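You operate a simulated robot arm through the tools that you are given. There is no shell and no other tool. Be economical: measure what you need, move in short steps, check, and stop when the job is done.

You run a simulated robot arm. Do the job below in one go: nothing can be reset, and whatever is moved stays where it is left.

TASK
Put one of the roll tags from the service bench top on top of the orange rubber buffer.
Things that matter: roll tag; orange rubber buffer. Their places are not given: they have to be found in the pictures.

It is judged by the outcome, as a careful person would: the job done as asked, and still so three seconds after it is handed in. It fails if anything else is knocked over, pushed out of place, dropped, spilled or broken.

THE ROBOT
A 7-joint arm with a two-finger parallel gripper, fixed in place. Base frame: the origin is at the foot of the arm, x ahead of it, y to its left, z up; the work surface is at about z = 860. Lengths are in mm, angles in rad, forces in N, time in s.
With the tool pointing down near the work surface it reaches from about 240 to 680 mm from the base axis. Its first joint turns from -1.152 to 1.152 rad. Payload 2.4 kg.
The tool frame sits at the grasp point between the pads (the TCP): z along the fingers, y along the line on which they close. The tips reach 30 mm beyond it. The gripper opens to 94 mm. The fingers are 28 mm wide and 10 mm thick; the gripper's body (50 by 96 mm) begins 55 mm behind the TCP.
Orientation is that of the tool frame in the base frame, as [roll, pitch, yaw] about the fixed x, y, z axes, in that order (R = Rz(yaw) Ry(pitch) Rx(roll)). With the fingers straight down and closing along the base's y, the tool's x points along the base's -x, its y along +y and its z along -z.

THE INTERFACE
- The arm moves only by the tool apply_moves. Its argument "rows" is a list of rows, each an object of numbers (a shift or turn left out is 0, a gripper value left out holds the last): "x", "y", "z": the shift along the base's x, y, z in units of 200 mm (1.0 is 200 mm); "yaw": the turn about the base's z in units of 60 degrees (1.0 is 60 degrees); "fingers": the finger opening in m, from 0 to 0.094. In form: [{"x": .., "y": .., "z": .., "yaw": .., "fingers": ..}, ...]. A call has 1 to 8 rows; each row is the pose to reach, as a shift and turn from the pose commanded when the call began. A call with a number of a shift or a turn outside -1 to 1 is refused whole. Rows are played at 5 a second. More than 50 mm and 0.15 rad between two rows, or a gripper value outside its range, and nothing of the call is played. Where a pose cannot be reached the arm comes as near as it can. A force on the tool above 40 N (or 10 N above the force at the start of the call, whichever is more), or a blocked arm, ends the call early, and 0.2 s more pass. Each finger travels about 153 mm/s and halts on what it meets, pressing with about 20 N; the grip force reading is that of the motor and also rises with nothing between the fingers. The clock runs only during rows and for 0.2 s after the last one: add rows that repeat a pose to give the fingers time. It gives the time, the measured TCP pose, the force on the tool (base axes), the opening and the grip force at its end, in the units of the frame above (readings bear some noise), and new pictures: "pictures" is both (left out), scene, wrist or none.
- Cameras (640 x 400 px; columns grow to the right, rows downward): "scene" is fixed at [4.3, 453.7, 1449.9]; the picture's right is [-0.96, -0.28, 0.00], its down [-0.14, 0.48, -0.86] and it looks along [0.24, -0.83, -0.50] (base axes); focal length 321 px, centre (320, 200). "wrist" rides on the gripper at [76, 14, -103] in the tool frame; the picture's right is [-0.18, 0.98, 0.00], its down [-0.75, -0.14, -0.64] and it looks along [-0.63, -0.12, 0.77] (tool axes); focal length 243 px, centre (320, 200).
- point_at(camera, pixels): for up to 12 pixels [column, row] of the newest picture of that camera ("zoom" is the newest enlarged one), the place [x, y, z] in the base frame of the surface seen there, good to about 3 mm. It takes no simulated time.
- zoom(camera, box): a new picture of the part [left, top, right, bottom] of that camera's present view, enlarged. It takes no simulated time.
- sign_off(): hands the job in; it is judged then, once.

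Work in short steps. Measure before you move; look again where a grasp or a placing could have gone wrong, and mend it. You have 60 turns and 170 pictures in all, those below and enlarged ones among them. Open the gripper and draw the arm clear of the work before you hand the job in, unless the task says otherwise; then end with one line.

The tools are called after ">>>" as name(argument=value, ...) on one line, values as JSON. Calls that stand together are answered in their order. apply_moves: Moves the arm, as the interface text tells. Its arguments: {"type":"object","properties":{"rows":{"type":"array","items":{"type":"object","properties":{"x":{"type":"number"},"y":{"type":"number"},"z":{"type":"number"},"yaw":{"type":"number"},"fingers":{"type":"number"}}}},"pictures":{"type":"string","enum":["both","scene","wrist","none"]}},"required":["rows"]} The other tools are called the same way: point_at (camera, pixels) gives the place of the surface under pixels of a picture; zoom (camera, box) takes an enlarged picture of a part of a camera's view; sign_off () hands the job in.

At the start:

```text
time_s: 0.0
tool_pos: [259.4, -326.1, 1120.0]
tcp_rot: [-3.14, -0.001, -3.141]
contact_force: [-0.6, 0.4, 1.3]
width: 94.1
grasp_force: 0.0
```

scene: 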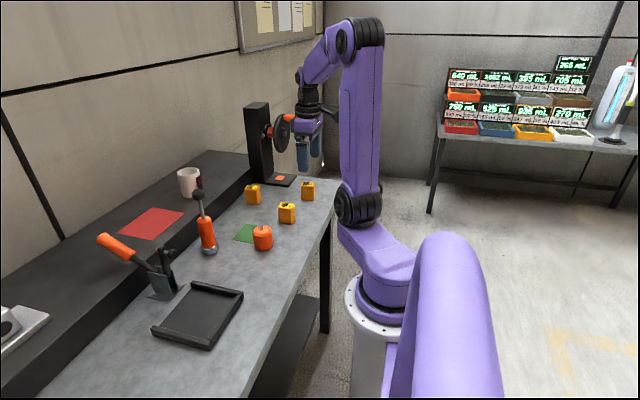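
wrist: 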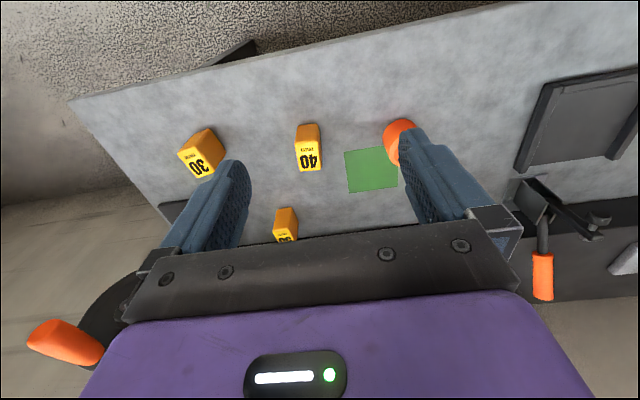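

The scene shows yellow numbered blocks near (253,194), (287,212), (307,190) and an orange cylinder near (263,237). I zoom in to identify them.

>>> zoom(camera="scene", box=[180, 150, 340, 270])

>>> zoom(camera="wrist", box=[160, 90, 440, 265])

>>> point_at(camera="scene", pixels=[[263, 229], [263, 241], [253, 187], [287, 206], [307, 184], [287, 216], [240, 235], [280, 260], [207, 235], [307, 194], [253, 198]])

```text
3.33 times, centred on (260, 210) of scene
```

zoom: 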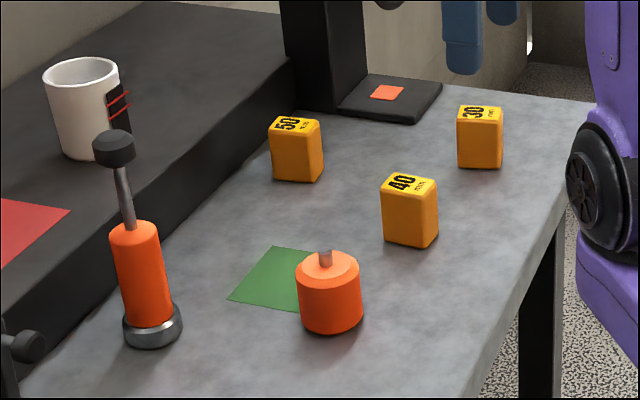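

```text
2.29 times, centred on (300, 178) of wrist
```

zoom: 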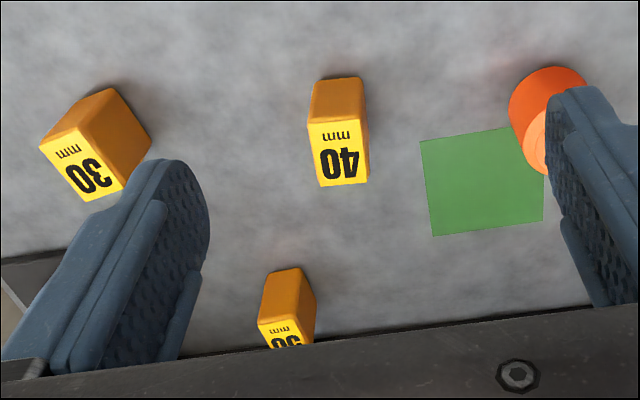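

```text
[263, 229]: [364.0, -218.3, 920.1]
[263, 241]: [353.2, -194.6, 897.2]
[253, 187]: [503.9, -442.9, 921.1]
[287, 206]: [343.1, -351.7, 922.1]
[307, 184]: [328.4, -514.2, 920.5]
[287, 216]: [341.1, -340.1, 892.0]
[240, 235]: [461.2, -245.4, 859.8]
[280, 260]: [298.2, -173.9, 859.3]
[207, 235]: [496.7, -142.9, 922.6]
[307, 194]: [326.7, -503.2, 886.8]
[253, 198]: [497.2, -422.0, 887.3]
```

The yellow blocks (tops at z≈921) look like the tags. The orange cylinder near (360,-210) may carry a stud, and there is also an orange patch on the stand's base at (283,178), so I zoom closer on each.

>>> zoom(camera="scene", box=[240, 215, 288, 255])

>>> zoom(camera="scene", box=[240, 95, 320, 195])

>>> zoom(camera="scene", box=[0, 220, 250, 360])

```text
10.00 times, centred on (264, 235) of scene
```

zoom: 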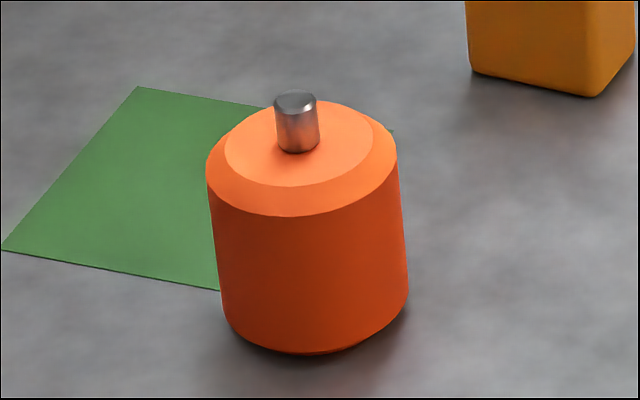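

```text
4.00 times, centred on (280, 145) of scene
```

zoom: 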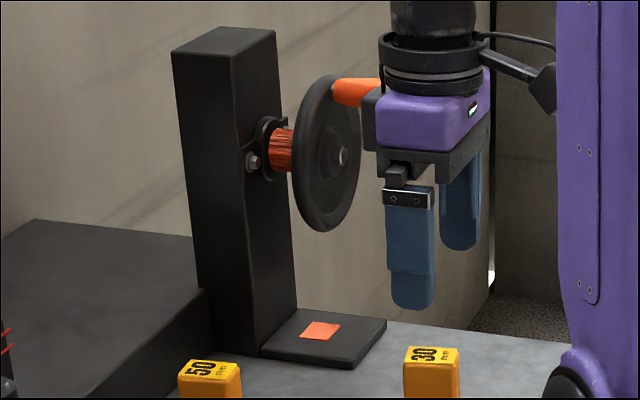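

```text
2.56 times, centred on (125, 290) of scene
```

zoom: 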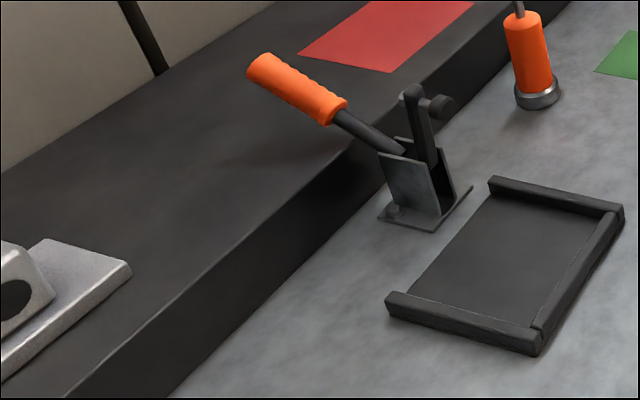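

The cylinder at (263,237) is the buffer: a rubber body with a metal stud on top. I enlarge it and tag 40 for precise measurements.

>>> zoom(camera="scene", box=[240, 215, 288, 255])

>>> point_at(camera="zoom", pixels=[[296, 97], [285, 97], [307, 97], [296, 120], [297, 147], [280, 130], [314, 130], [235, 150], [360, 150], [310, 180], [320, 108], [310, 300]])

>>> zoom(camera="scene", box=[266, 192, 310, 232])

```text
10.00 times, centred on (264, 235) of scene
```

zoom: 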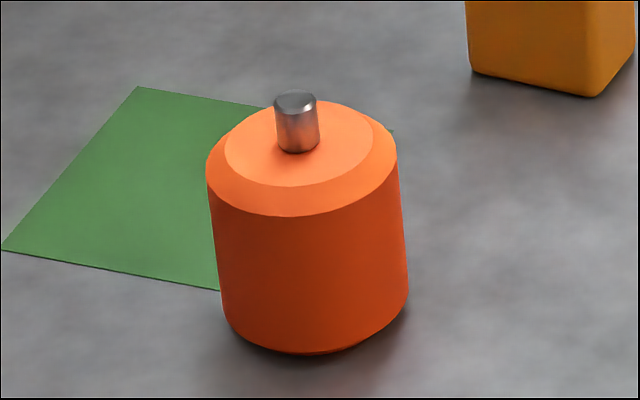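

```text
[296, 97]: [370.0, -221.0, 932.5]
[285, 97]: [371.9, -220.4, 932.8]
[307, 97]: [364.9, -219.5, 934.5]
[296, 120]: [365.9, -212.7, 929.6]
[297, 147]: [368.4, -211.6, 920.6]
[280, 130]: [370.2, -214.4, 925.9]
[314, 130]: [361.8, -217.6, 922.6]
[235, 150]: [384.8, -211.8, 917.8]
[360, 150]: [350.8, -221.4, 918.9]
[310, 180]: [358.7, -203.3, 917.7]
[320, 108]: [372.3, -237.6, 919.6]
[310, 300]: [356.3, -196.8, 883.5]
```

```text
10.00 times, centred on (288, 212) of scene
```

zoom: 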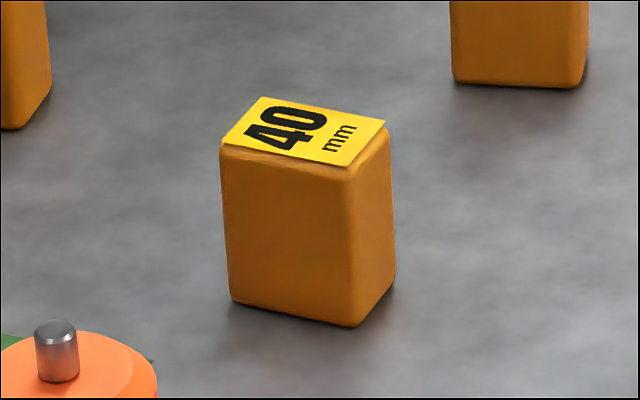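

Stud top is about (368,-219,933). Now I measure tag 40's top corners and side faces.

>>> point_at(camera="zoom", pixels=[[263, 100], [380, 123], [344, 163], [226, 141], [303, 131], [240, 200], [335, 220], [290, 210], [355, 230], [388, 200], [240, 285], [340, 310]])

```text
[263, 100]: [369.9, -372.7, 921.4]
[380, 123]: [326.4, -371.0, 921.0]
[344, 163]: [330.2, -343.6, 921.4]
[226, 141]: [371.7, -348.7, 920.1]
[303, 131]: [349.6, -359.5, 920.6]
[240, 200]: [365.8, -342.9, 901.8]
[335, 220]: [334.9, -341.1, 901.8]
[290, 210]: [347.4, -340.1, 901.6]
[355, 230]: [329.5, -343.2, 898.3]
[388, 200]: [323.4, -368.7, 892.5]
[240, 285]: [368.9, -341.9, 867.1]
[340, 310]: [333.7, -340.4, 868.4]
```

Tag 40 spans x≈325–371, y≈-341…-374, z 860–921, with centre ≈(348,-358). It is axis-aligned with the gripper, so I go above it to z=1000 with the fingers open.

>>> apply_moves(rows=[{"x": 0.11, "y": -0.04, "z": -0.15, "fingers": 0.094}, {"x": 0.22, "y": -0.08, "z": -0.3}, {"x": 0.33, "y": -0.12, "z": -0.45}, {"x": 0.443, "y": -0.16, "z": -0.6}, {"x": 0.443, "y": -0.16, "z": -0.6}])

```text
time_s: 1.2
tool_pos: [346.5, -356.7, 998.1]
tcp_rot: [-3.141, 0.0, -3.14]
contact_force: [-0.1, 0.4, -0.1]
width: 94.1
grasp_force: 0.1
```

scene: 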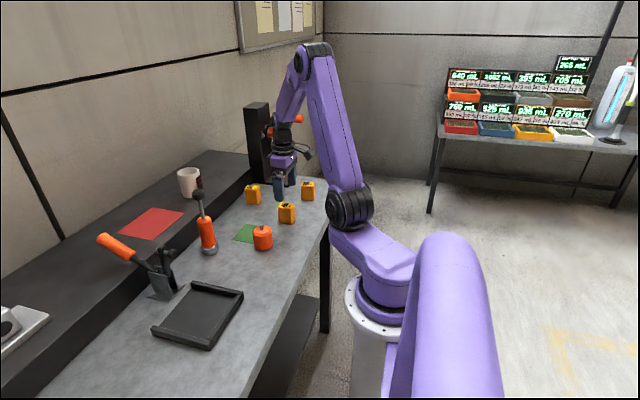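
wrist: 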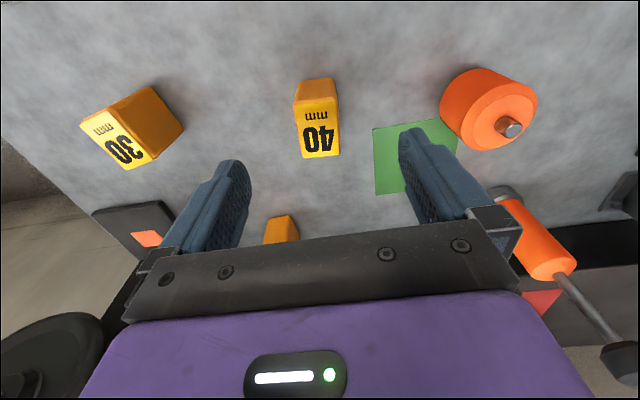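

The gripper is above tag 40. The wrist view also shows the stud at (512,128), so I use it for a second measurement.

>>> zoom(camera="wrist", box=[432, 60, 544, 160])

>>> point_at(camera="wrist", pixels=[[512, 127], [516, 130], [513, 133], [502, 121], [297, 101], [337, 98], [340, 154], [305, 156], [320, 128], [475, 130], [535, 115], [500, 90]])

```text
4.00 times, centred on (488, 110) of wrist
```

zoom: 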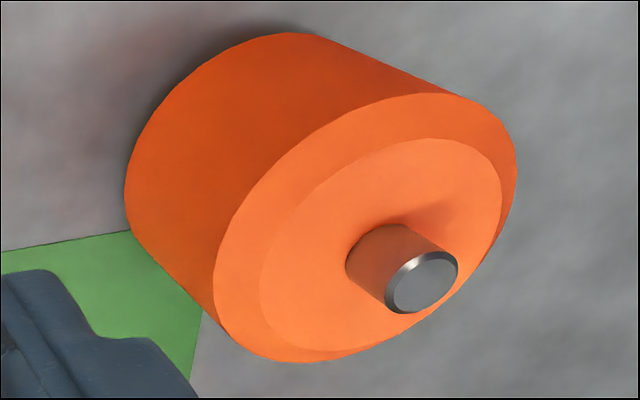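

```text
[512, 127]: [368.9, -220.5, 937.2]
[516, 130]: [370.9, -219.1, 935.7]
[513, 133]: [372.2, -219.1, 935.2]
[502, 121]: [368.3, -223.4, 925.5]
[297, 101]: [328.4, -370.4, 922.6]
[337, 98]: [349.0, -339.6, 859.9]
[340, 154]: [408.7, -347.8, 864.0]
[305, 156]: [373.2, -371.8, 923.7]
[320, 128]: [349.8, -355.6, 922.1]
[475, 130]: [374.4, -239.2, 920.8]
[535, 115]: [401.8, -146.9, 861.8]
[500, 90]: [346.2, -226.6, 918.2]
```

The stud is confirmed at ≈(369.5,-219.5), top ≈935, and the tag centre at ≈(349.5,-357). I descend to z≈898 and close.

>>> apply_moves(rows=[{"x": 0.008, "y": 0.005, "z": -0.2}, {"x": 0.008, "y": 0.005, "z": -0.4}, {"x": 0.008, "y": 0.005, "z": -0.51}, {"x": 0.008, "y": 0.005, "z": -0.51, "fingers": 0.06}, {"x": 0.008, "y": 0.005, "z": -0.51, "fingers": 0.03}, {"x": 0.008, "y": 0.005, "z": -0.51, "fingers": 0.03}])

```text
time_s: 2.6
tool_pos: [347.8, -356.9, 896.7]
tcp_rot: [3.141, 0.002, 3.141]
contact_force: [-0.3, 0.3, 0.7]
width: 37.7
grasp_force: 20.1
```

scene: 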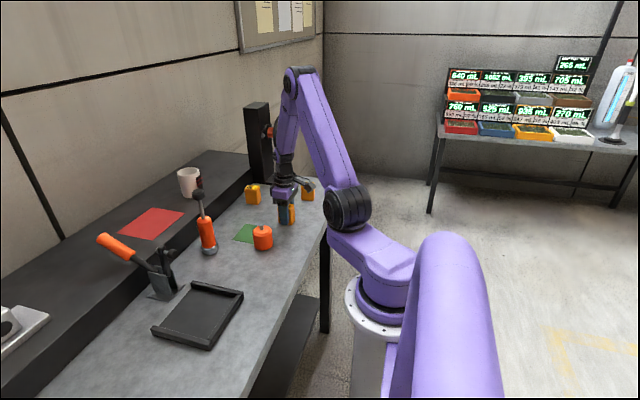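
wrist: 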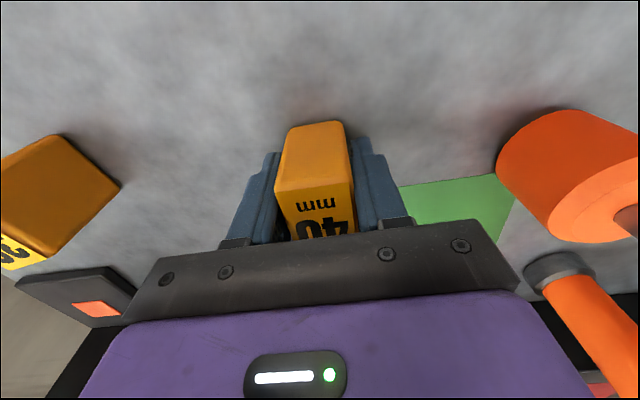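

Closed at 37.7 mm with 20 N. I check whether the tag sits flush between the pads.

>>> zoom(camera="wrist", box=[220, 100, 420, 250])

>>> point_at(camera="wrist", pixels=[[290, 126], [341, 124], [279, 180], [350, 180], [315, 165], [315, 140], [315, 185], [315, 195], [282, 215], [352, 215]])

```text
2.67 times, centred on (320, 175) of wrist
```

zoom: 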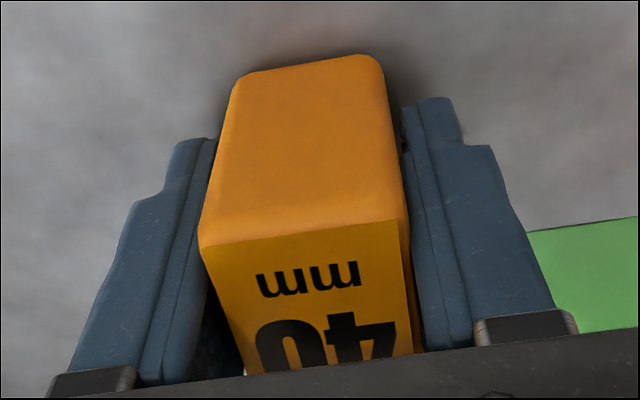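

```text
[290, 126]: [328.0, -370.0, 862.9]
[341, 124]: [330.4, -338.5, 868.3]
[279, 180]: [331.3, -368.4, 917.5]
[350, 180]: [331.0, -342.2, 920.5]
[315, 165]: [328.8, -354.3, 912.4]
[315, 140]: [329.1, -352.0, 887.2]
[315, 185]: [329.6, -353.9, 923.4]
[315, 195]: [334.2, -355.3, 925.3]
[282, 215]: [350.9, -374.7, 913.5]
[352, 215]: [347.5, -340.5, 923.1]
```

The tag seems yawed about -5° relative to the pads (front face slope, visible gaps). I open a little, turn -5°, and regrip for a flush hold.

>>> apply_moves(rows=[{"fingers": 0.055}, {"fingers": 0.055}, {"yaw": -0.083}, {"yaw": -0.083, "fingers": 0.03}, {"yaw": -0.083, "fingers": 0.03}, {"yaw": -0.083, "fingers": 0.03}], pictures="wrist")

>>> zoom(camera="wrist", box=[220, 100, 420, 250])

```text
time_s: 4.0
tool_pos: [348.3, -355.7, 897.6]
tcp_rot: [3.14, 0.0, 3.057]
contact_force: [0.7, 0.5, 1.4]
width: 37.8
grasp_force: 20.2
```

wrist: 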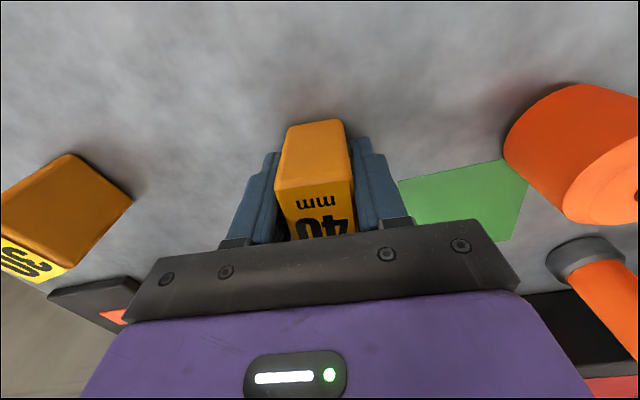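

```text
2.67 times, centred on (320, 175) of wrist
```

zoom: 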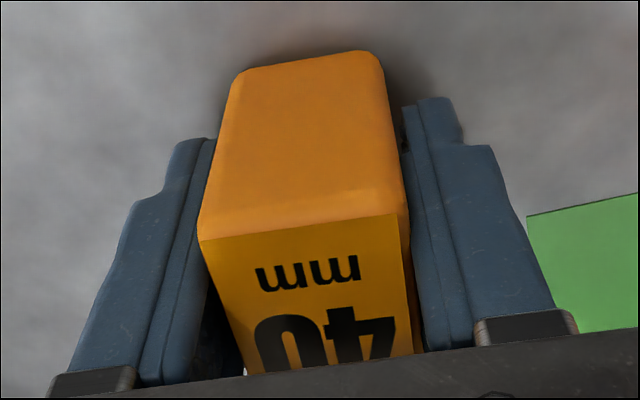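

The view and width (37.7) are the same both times, so the tag aligns flush. To centre it along its long side I open, lift clear, turn 90° and grip across that side.

>>> apply_moves(rows=[{"fingers": 0.09}, {"fingers": 0.09}, {"z": 0.2}, {"z": 0.4}, {"z": 0.4, "yaw": 0.13}, {"z": 0.4, "yaw": 0.26}, {"z": 0.4, "yaw": 0.39}, {"z": 0.4, "yaw": 0.52}], pictures="none")

>>> apply_moves(rows=[{"yaw": 0.14}, {"yaw": 0.28}, {"yaw": 0.42}, {"yaw": 0.56}, {"yaw": 0.7}, {"yaw": 0.84}, {"yaw": 0.98}, {"yaw": 0.98}])

```text
time_s: 5.8
tool_pos: [350.0, -357.5, 977.5]
tcp_rot: [3.14, 0.0, -2.681]
contact_force: [0.4, -0.1, 0.1]
width: 89.9
grasp_force: 0.0
```

```text
time_s: 7.6
tool_pos: [351.2, -356.7, 977.2]
tcp_rot: [3.141, -0.001, -1.655]
contact_force: [-0.2, 0.4, 0.3]
width: 90.0
grasp_force: 0.2
```

scene: 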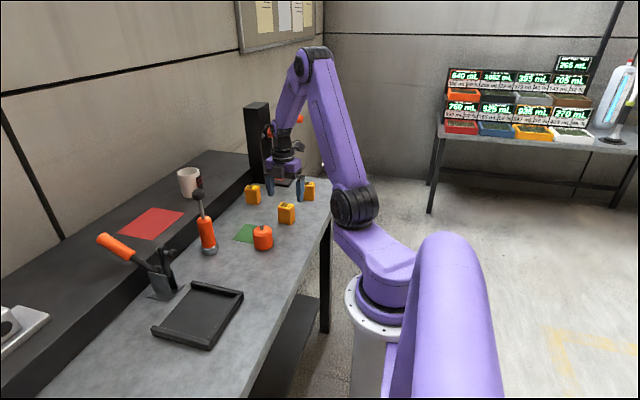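
wrist: 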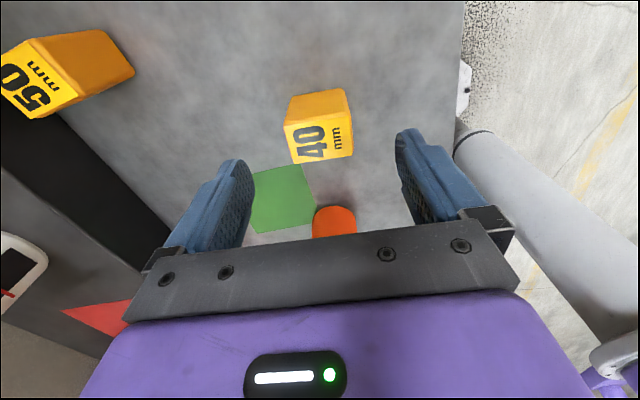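

Yaw -1.655 is exactly perpendicular to the tag's faces, and the tag is centred between the fingers at (320,130). Descend and grip.

>>> apply_moves(rows=[{"z": -0.2}, {"z": -0.39}, {"z": -0.39}, {"z": -0.39, "fingers": 0.06}, {"z": -0.39, "fingers": 0.04}, {"z": -0.39, "fingers": 0.04}, {"z": -0.39, "fingers": 0.04}])

>>> zoom(camera="wrist", box=[220, 100, 420, 250])

```text
time_s: 9.2
tool_pos: [349.8, -357.5, 897.6]
tcp_rot: [3.141, 0.001, -1.656]
contact_force: [0.0, 0.3, 0.4]
width: 51.8
grasp_force: 20.2
```

scene: 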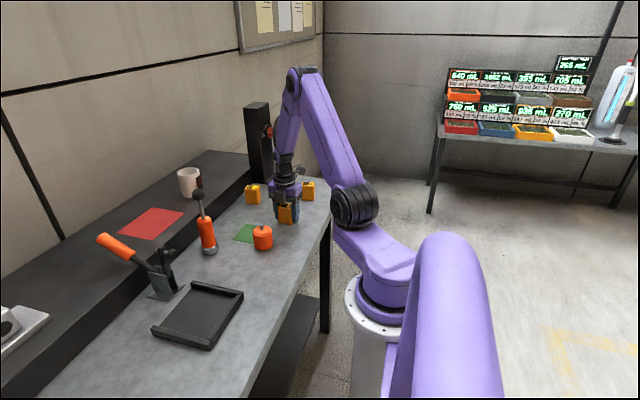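
wrist: 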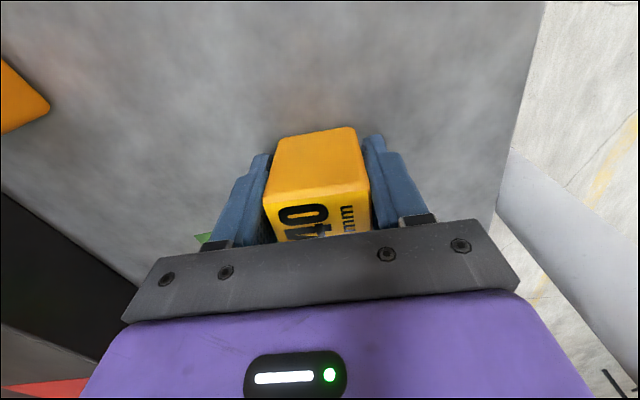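

```text
2.67 times, centred on (320, 175) of wrist
```

zoom: 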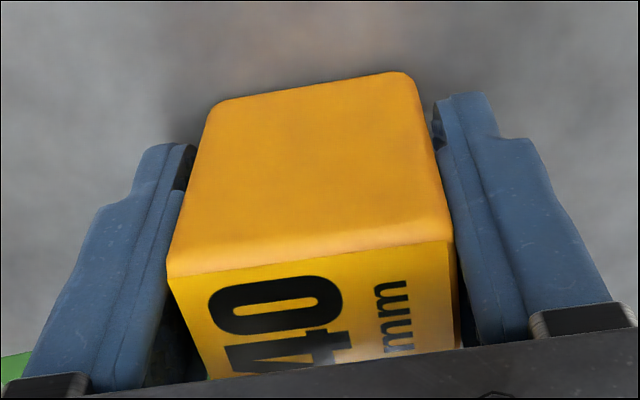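

Gripped at 51.8 mm and centred on both axes. I lift 100 mm, then look.

>>> apply_moves(rows=[{"z": 0.1}, {"z": 0.3}, {"z": 0.5}, {"x": 0.033, "y": 0.2, "z": 0.5}, {"x": 0.066, "y": 0.4, "z": 0.5}, {"x": 0.1, "y": 0.6, "z": 0.5}, {"x": 0.1, "y": 0.688, "z": 0.5}, {"x": 0.1, "y": 0.688, "z": 0.5}])

>>> zoom(camera="scene", box=[232, 185, 296, 255])

```text
time_s: 11.0
tool_pos: [367.8, -220.6, 1000.4]
tcp_rot: [3.141, -0.001, -1.658]
contact_force: [0.1, -0.6, -0.8]
width: 51.9
grasp_force: 20.3
```

scene: 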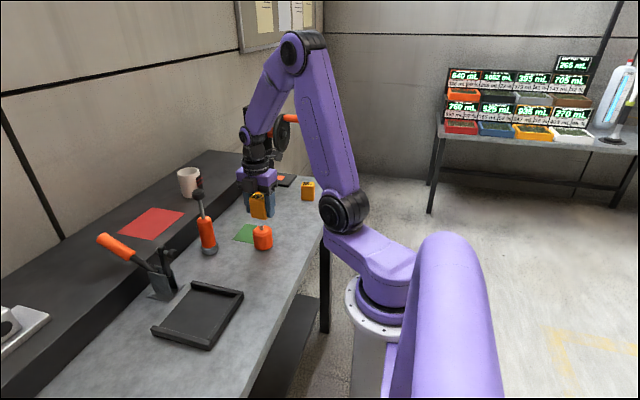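
wrist: 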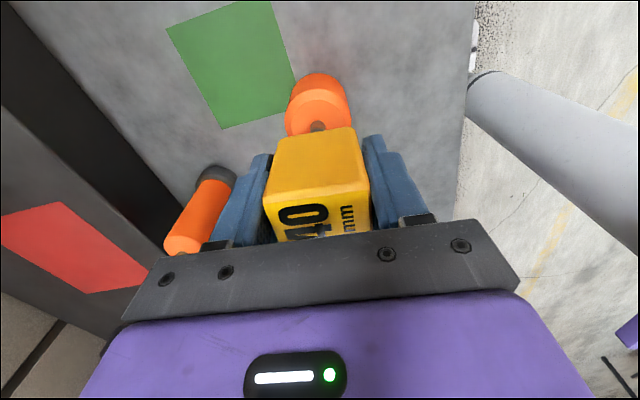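

```text
5.71 times, centred on (264, 220) of scene
```

zoom: 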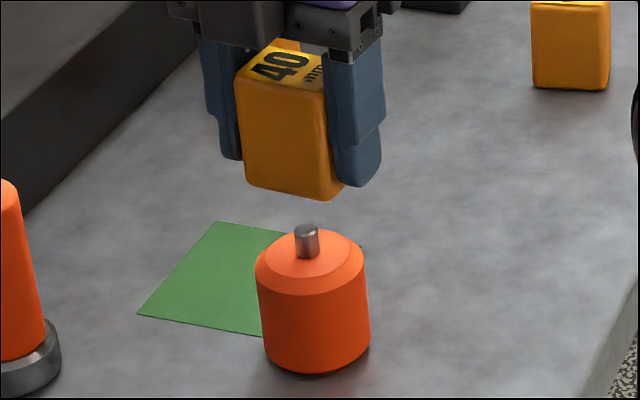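

The tag hangs above the buffer. I resample the stud top and the tag's faces in this zoom to tighten the alignment.

>>> point_at(camera="zoom", pixels=[[306, 226], [304, 227], [309, 227], [306, 228], [302, 229], [311, 229], [307, 238], [300, 240], [313, 240], [307, 250], [307, 245], [306, 232]])

>>> point_at(camera="zoom", pixels=[[290, 130], [270, 150], [300, 160], [285, 180], [310, 180], [250, 110], [310, 110], [280, 100], [250, 186], [330, 198], [288, 192], [262, 170]])

>>> point_at(camera="zoom", pixels=[[260, 320], [368, 320], [312, 320], [262, 300], [366, 300], [312, 300], [312, 340], [290, 320], [335, 320], [270, 262], [355, 262], [345, 238]])

```text
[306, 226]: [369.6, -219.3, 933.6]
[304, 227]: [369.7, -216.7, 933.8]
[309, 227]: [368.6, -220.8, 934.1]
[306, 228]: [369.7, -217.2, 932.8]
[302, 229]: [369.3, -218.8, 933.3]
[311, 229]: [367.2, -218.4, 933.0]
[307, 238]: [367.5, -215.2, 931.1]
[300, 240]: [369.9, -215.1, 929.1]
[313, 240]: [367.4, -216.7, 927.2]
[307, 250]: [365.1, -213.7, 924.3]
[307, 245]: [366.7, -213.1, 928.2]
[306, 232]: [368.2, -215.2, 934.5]
```

```text
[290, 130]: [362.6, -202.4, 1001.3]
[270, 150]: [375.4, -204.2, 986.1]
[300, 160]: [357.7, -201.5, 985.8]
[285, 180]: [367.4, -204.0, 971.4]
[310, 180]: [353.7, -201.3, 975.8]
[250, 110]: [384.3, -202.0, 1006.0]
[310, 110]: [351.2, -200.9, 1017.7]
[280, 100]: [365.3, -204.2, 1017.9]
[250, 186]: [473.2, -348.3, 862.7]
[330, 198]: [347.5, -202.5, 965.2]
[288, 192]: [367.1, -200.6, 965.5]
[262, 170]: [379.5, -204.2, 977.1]
```

```text
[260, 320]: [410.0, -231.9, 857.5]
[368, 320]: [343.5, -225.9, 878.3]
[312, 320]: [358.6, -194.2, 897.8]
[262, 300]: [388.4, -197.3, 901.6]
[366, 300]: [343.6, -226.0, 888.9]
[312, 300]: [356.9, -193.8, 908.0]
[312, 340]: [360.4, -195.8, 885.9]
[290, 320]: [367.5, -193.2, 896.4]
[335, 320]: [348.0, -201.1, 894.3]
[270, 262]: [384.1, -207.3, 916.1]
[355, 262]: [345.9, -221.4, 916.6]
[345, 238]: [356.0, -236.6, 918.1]
```

The stud centre averages (368.5,-218.8), top ≈933.5; the tag is about 1 mm off. I correct by (-1,+1) mm and lower to about 3 mm above expected contact.

>>> apply_moves(rows=[{"x": -0.005, "y": 0.004, "z": -0.05}, {"x": -0.005, "y": 0.004, "z": -0.1}, {"x": -0.005, "y": 0.004, "z": -0.115}, {"x": -0.005, "y": 0.004, "z": -0.115}])

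>>> zoom(camera="scene", box=[240, 195, 288, 255])

```text
time_s: 12.0
tool_pos: [366.3, -219.5, 977.2]
tcp_rot: [-3.141, -0.001, -1.654]
contact_force: [-0.4, -0.3, -1.0]
width: 51.7
grasp_force: 20.3
```

scene: 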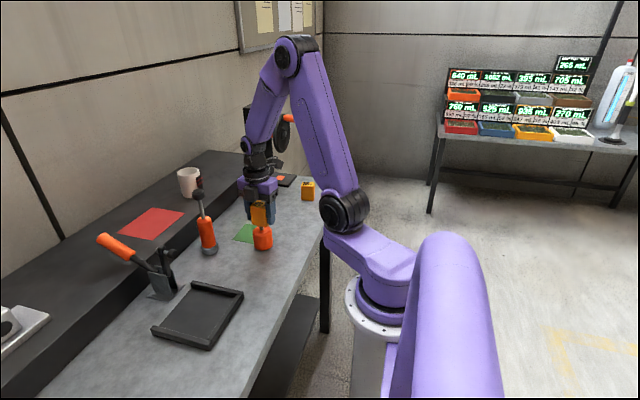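
wrist: 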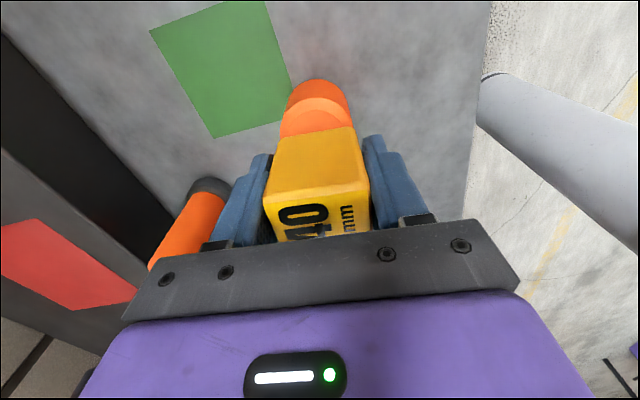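

```text
6.67 times, centred on (264, 225) of scene
```

zoom: 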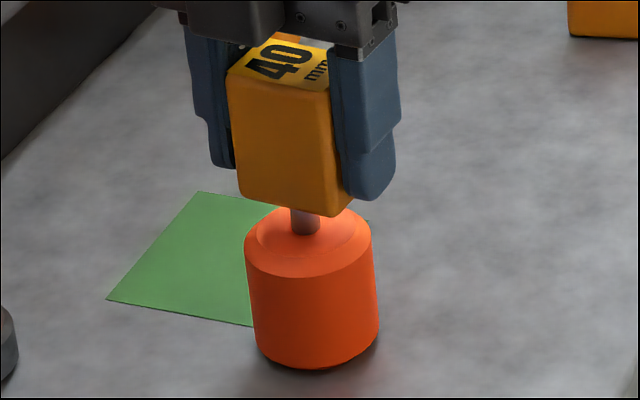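

The tag hovers about 3 mm above the stud. I measure its left and right edges here and average more pose readings to check x alignment.

>>> point_at(camera="zoom", pixels=[[233, 130], [235, 150], [237, 170], [231, 110], [333, 150], [335, 170], [337, 190], [331, 130], [285, 150], [285, 170], [343, 205], [340, 212]])

>>> point_at(camera="zoom", pixels=[[230, 90], [231, 84], [278, 40], [330, 84], [326, 80], [240, 78], [290, 65], [296, 222], [305, 222], [315, 224], [305, 230], [372, 320]])

>>> apply_moves(rows=[{"z": 0}], pictures="none")

>>> apply_moves(rows=[{"z": 0}], pictures="none")

>>> apply_moves(rows=[{"z": 0}], pictures="none")

```text
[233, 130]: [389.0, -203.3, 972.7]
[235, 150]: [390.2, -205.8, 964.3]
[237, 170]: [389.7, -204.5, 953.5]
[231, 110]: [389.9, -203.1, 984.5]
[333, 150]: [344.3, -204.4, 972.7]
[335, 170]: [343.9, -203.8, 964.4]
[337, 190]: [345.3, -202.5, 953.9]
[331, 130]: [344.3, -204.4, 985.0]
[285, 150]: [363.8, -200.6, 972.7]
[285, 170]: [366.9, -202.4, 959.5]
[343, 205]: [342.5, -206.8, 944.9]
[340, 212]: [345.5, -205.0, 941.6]
```

```text
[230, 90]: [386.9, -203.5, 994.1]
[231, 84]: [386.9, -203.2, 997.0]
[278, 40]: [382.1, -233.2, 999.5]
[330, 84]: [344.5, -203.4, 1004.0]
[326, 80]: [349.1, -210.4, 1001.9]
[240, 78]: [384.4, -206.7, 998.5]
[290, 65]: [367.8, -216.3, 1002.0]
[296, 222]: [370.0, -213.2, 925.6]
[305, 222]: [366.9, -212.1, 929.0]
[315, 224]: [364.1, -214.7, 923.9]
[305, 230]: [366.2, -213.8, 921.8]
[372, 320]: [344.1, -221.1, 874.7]
```

```text
time_s: 12.4
tool_pos: [367.6, -218.7, 976.7]
tcp_rot: [3.141, -0.001, -1.657]
contact_force: [0.8, 0.0, -1.0]
width: 51.7
grasp_force: 20.3
```

```text
time_s: 12.8
tool_pos: [367.0, -219.6, 976.8]
tcp_rot: [3.141, 0.001, -1.657]
contact_force: [0.3, 0.1, -1.5]
width: 51.8
grasp_force: 20.1
```

```text
time_s: 13.2
tool_pos: [367.6, -219.0, 976.8]
tcp_rot: [-3.141, 0.0, -1.656]
contact_force: [-0.1, 0.0, -0.7]
width: 51.7
grasp_force: 20.4
```

Averaged: TCP ≈(367.1,-219.2), stud ≈(369.4,-219.1), so the tag needs about +2 mm in x. I shift and lower 3 mm, then check force.

>>> apply_moves(rows=[{"x": 0.01}, {"x": 0.01, "z": -0.008}, {"x": 0.01, "z": -0.015}, {"x": 0.01, "z": -0.015}], pictures="scene")

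>>> zoom(camera="scene", box=[248, 205, 280, 235])

```text
time_s: 14.2
tool_pos: [370.3, -218.8, 973.1]
tcp_rot: [3.141, 0.0, -1.656]
contact_force: [-0.4, -0.5, -0.5]
width: 51.8
grasp_force: 20.2
```

scene: 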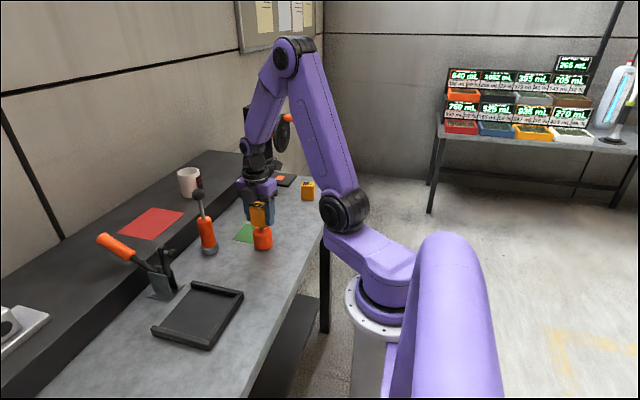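

```text
13.33 times, centred on (264, 220) of scene
```

zoom: 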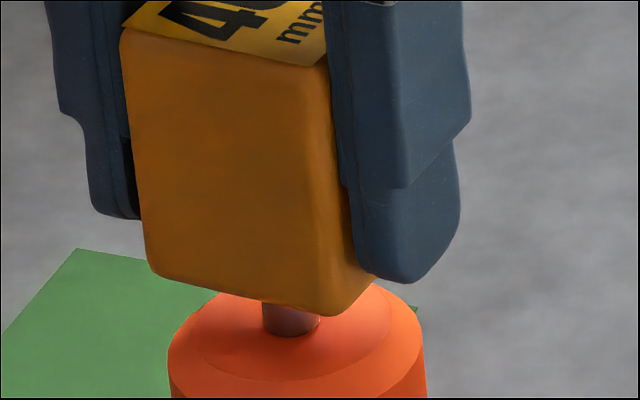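

Now TCP reads 370.3 and the picture suggests ~1 mm overshoot. I take back 0.8 mm and lower in 1 mm steps towards contact.

>>> apply_moves(rows=[{"x": -0.004}, {"x": -0.004, "z": -0.005}, {"x": -0.004, "z": -0.01}, {"x": -0.004, "z": -0.01}], pictures="none")

>>> apply_moves(rows=[{"z": -0.005}, {"z": -0.005}], pictures="scene")

>>> zoom(camera="scene", box=[248, 205, 280, 235])

```text
time_s: 15.2
tool_pos: [369.1, -218.0, 971.2]
tcp_rot: [-3.141, -0.001, -1.656]
contact_force: [-0.1, -0.1, -0.6]
width: 52.0
grasp_force: 19.4
```

```text
time_s: 15.8
tool_pos: [369.6, -218.6, 970.0]
tcp_rot: [3.141, 0.002, -1.657]
contact_force: [0.0, 0.7, -0.3]
width: 51.7
grasp_force: 19.8
```

scene: 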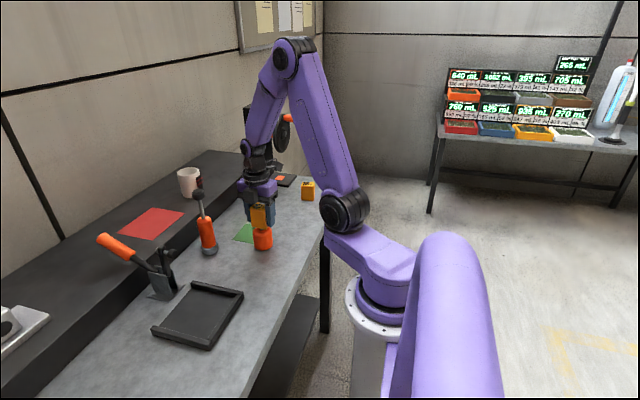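

```text
13.33 times, centred on (264, 220) of scene
```

zoom: 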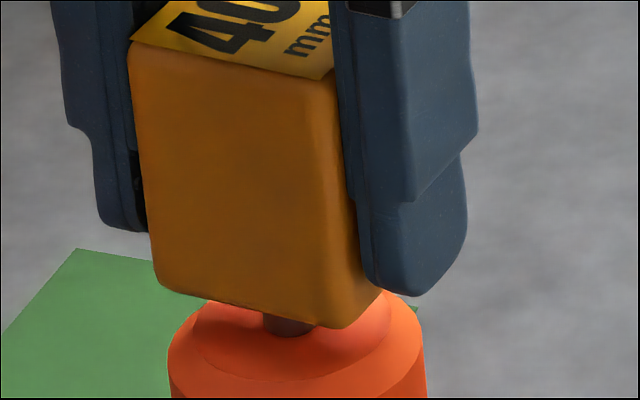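

No contact force yet (bottom ≈932). I keep lowering 1 mm at a time.

>>> apply_moves(rows=[{"z": -0.005}, {"z": -0.005}], pictures="none")

>>> apply_moves(rows=[{"z": -0.005}, {"z": -0.005}], pictures="none")

```text
time_s: 16.4
tool_pos: [369.5, -219.2, 969.4]
tcp_rot: [3.141, -0.001, -1.656]
contact_force: [0.2, 0.5, -0.7]
width: 51.8
grasp_force: 19.5
```

```text
time_s: 17.0
tool_pos: [368.8, -219.2, 967.6]
tcp_rot: [3.141, 0.0, -1.657]
contact_force: [0.9, -0.1, -0.5]
width: 51.6
grasp_force: 19.9
```

The bottom is at ≈930, below the stud top, with no force, so the tag likely has a socket. I look closely.

>>> zoom(camera="scene", box=[248, 205, 280, 235])

>>> apply_moves(rows=[{"z": -0.005}, {"z": -0.01}, {"z": -0.01}], pictures="scene")

>>> zoom(camera="scene", box=[248, 205, 280, 235])

```text
13.33 times, centred on (264, 220) of scene
```

zoom: 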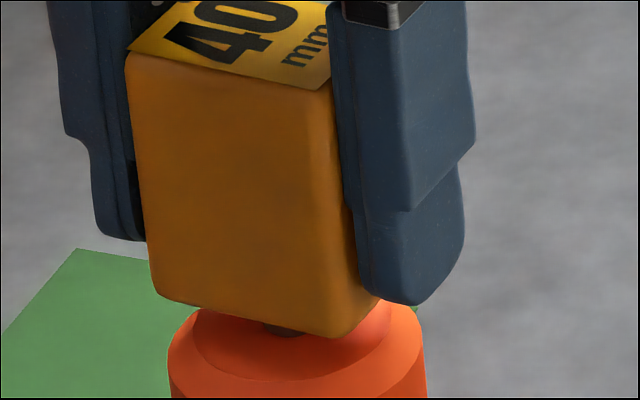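

```text
time_s: 17.8
tool_pos: [369.9, -217.9, 965.3]
tcp_rot: [-3.141, 0.002, -1.658]
contact_force: [0.0, 0.9, -0.4]
width: 51.7
grasp_force: 19.9
```

scene: 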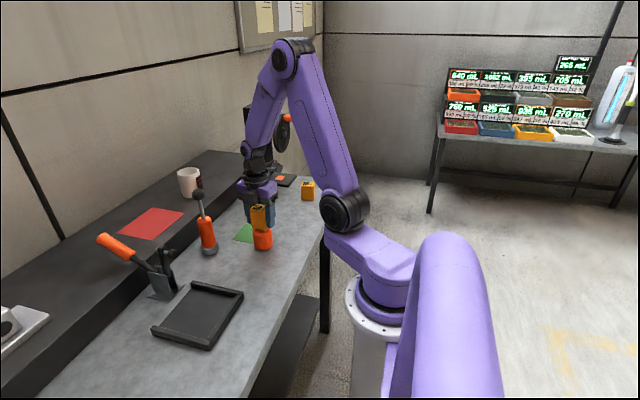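

```text
13.33 times, centred on (264, 220) of scene
```

zoom: 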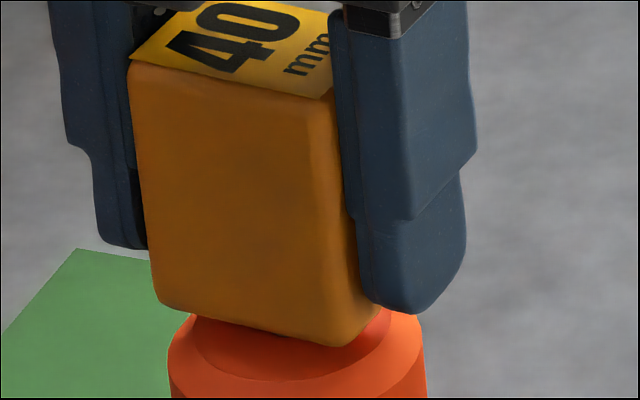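

The stud is entering the tag without force, so it is socketed. I continue until it seats on the rubber (expected TCP ≈957).

>>> apply_moves(rows=[{"z": -0.01}, {"z": -0.02}, {"z": -0.03}, {"z": -0.03}], pictures="none")

>>> apply_moves(rows=[{"z": -0.005}, {"z": -0.005}], pictures="none")

>>> apply_moves(rows=[{"z": -0.005}, {"z": -0.005}], pictures="scene")

>>> zoom(camera="scene", box=[244, 205, 284, 255])

```text
time_s: 18.8
tool_pos: [370.6, -219.9, 959.6]
tcp_rot: [3.141, -0.001, -1.656]
contact_force: [-0.4, -0.9, -0.4]
width: 51.9
grasp_force: 19.6
```

```text
time_s: 19.4
tool_pos: [369.7, -218.7, 958.8]
tcp_rot: [3.141, 0.002, -1.656]
contact_force: [0.6, -0.4, -0.7]
width: 51.6
grasp_force: 20.0
```

```text
time_s: 20.0
tool_pos: [369.3, -218.9, 957.0]
tcp_rot: [3.141, 0.0, -1.656]
contact_force: [-0.1, 0.7, -1.3]
width: 51.9
grasp_force: 20.3
```

scene: 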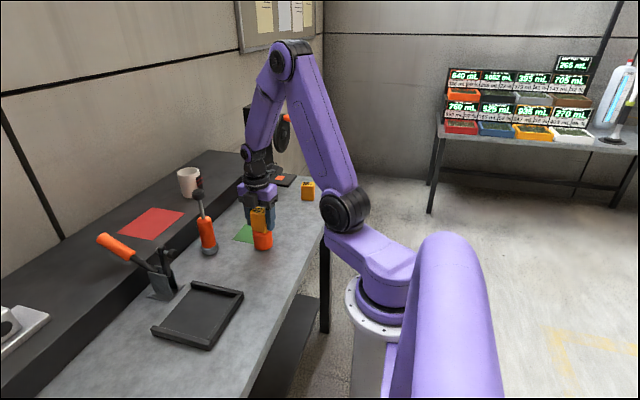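

```text
8.00 times, centred on (264, 230) of scene
```

zoom: 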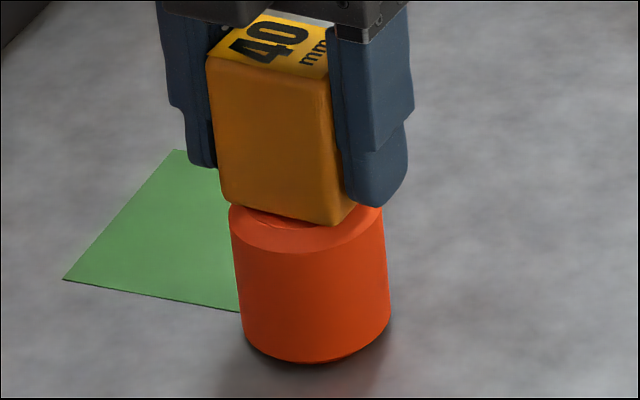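

Nearly seated; I lower a little more until force shows.

>>> apply_moves(rows=[{"z": -0.005}, {"z": -0.005}], pictures="none")

>>> apply_moves(rows=[{"z": -0.004}, {"z": -0.004}], pictures="none")

```text
time_s: 20.6
tool_pos: [369.6, -218.6, 956.5]
tcp_rot: [-3.14, 0.001, -1.657]
contact_force: [-0.5, -0.6, -1.0]
width: 51.7
grasp_force: 20.1
```

```text
time_s: 21.2
tool_pos: [369.7, -219.0, 956.1]
tcp_rot: [3.141, 0.0, -1.658]
contact_force: [-2.1, 2.6, 9.3]
width: 51.5
grasp_force: 20.2
```

The force rose to 9 N upward: the tag is seated on the buffer's top. I open gently and check.

>>> apply_moves(rows=[{"fingers": 0.056}, {"fingers": 0.062}, {"fingers": 0.075}, {"fingers": 0.09}, {"fingers": 0.09}])

>>> zoom(camera="scene", box=[244, 205, 284, 255])

```text
time_s: 22.4
tool_pos: [368.6, -218.3, 957.2]
tcp_rot: [-3.142, 0.0, -1.657]
contact_force: [0.1, -1.0, -0.2]
width: 89.8
grasp_force: 0.0
```

scene: 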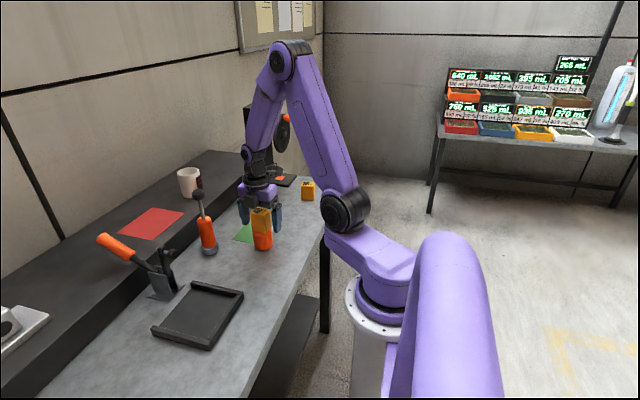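
wrist: 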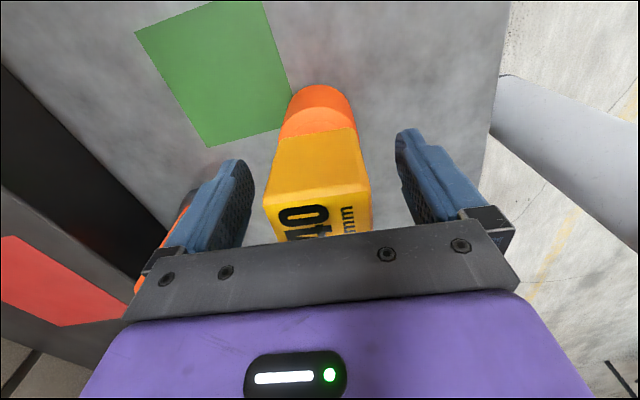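

```text
8.00 times, centred on (264, 230) of scene
```

zoom: 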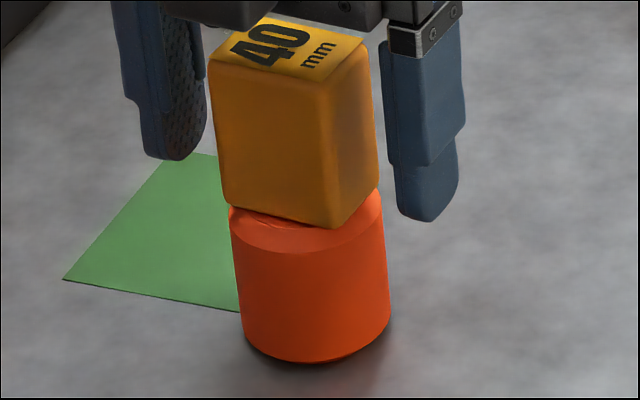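

The tag stands upright on the buffer after release. I rise straight up 120+ mm, then draw back.

>>> apply_moves(rows=[{"z": 0.1}, {"z": 0.3}, {"z": 0.5}, {"z": 0.7}, {"z": 0.8, "y": -0.15}, {"z": 0.8, "y": -0.35}, {"z": 0.8, "y": -0.5}, {"z": 0.8, "y": -0.5}])

>>> zoom(camera="scene", box=[180, 150, 340, 270])

```text
time_s: 24.2
tool_pos: [369.5, -320.0, 1116.5]
tcp_rot: [-3.141, 0.001, -1.654]
contact_force: [0.0, 0.6, 0.0]
width: 90.1
grasp_force: 0.0
```

scene: 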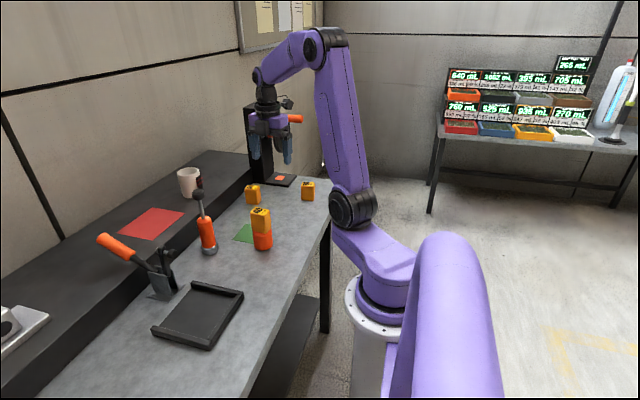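
wrist: 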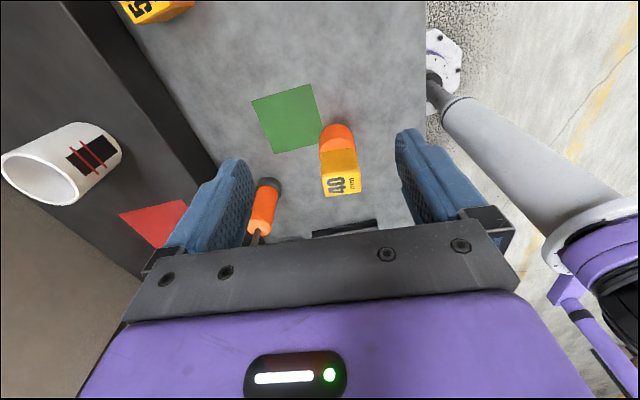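

```text
3.33 times, centred on (260, 210) of scene
```

zoom: 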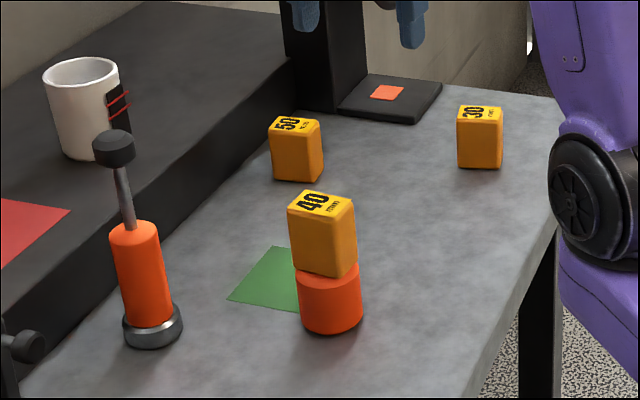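

The tag stands on the buffer, nothing else has moved, and the arm is clear with the gripper open, so I hand in.

>>> sign_off()

```text
The job is handed in.
```

The "40 mm" roll tag now stands upright on top of the orange rubber buffer, and I have handed the job in. The other objects look undisturbed, and the arm was drawn clear with the gripper open.
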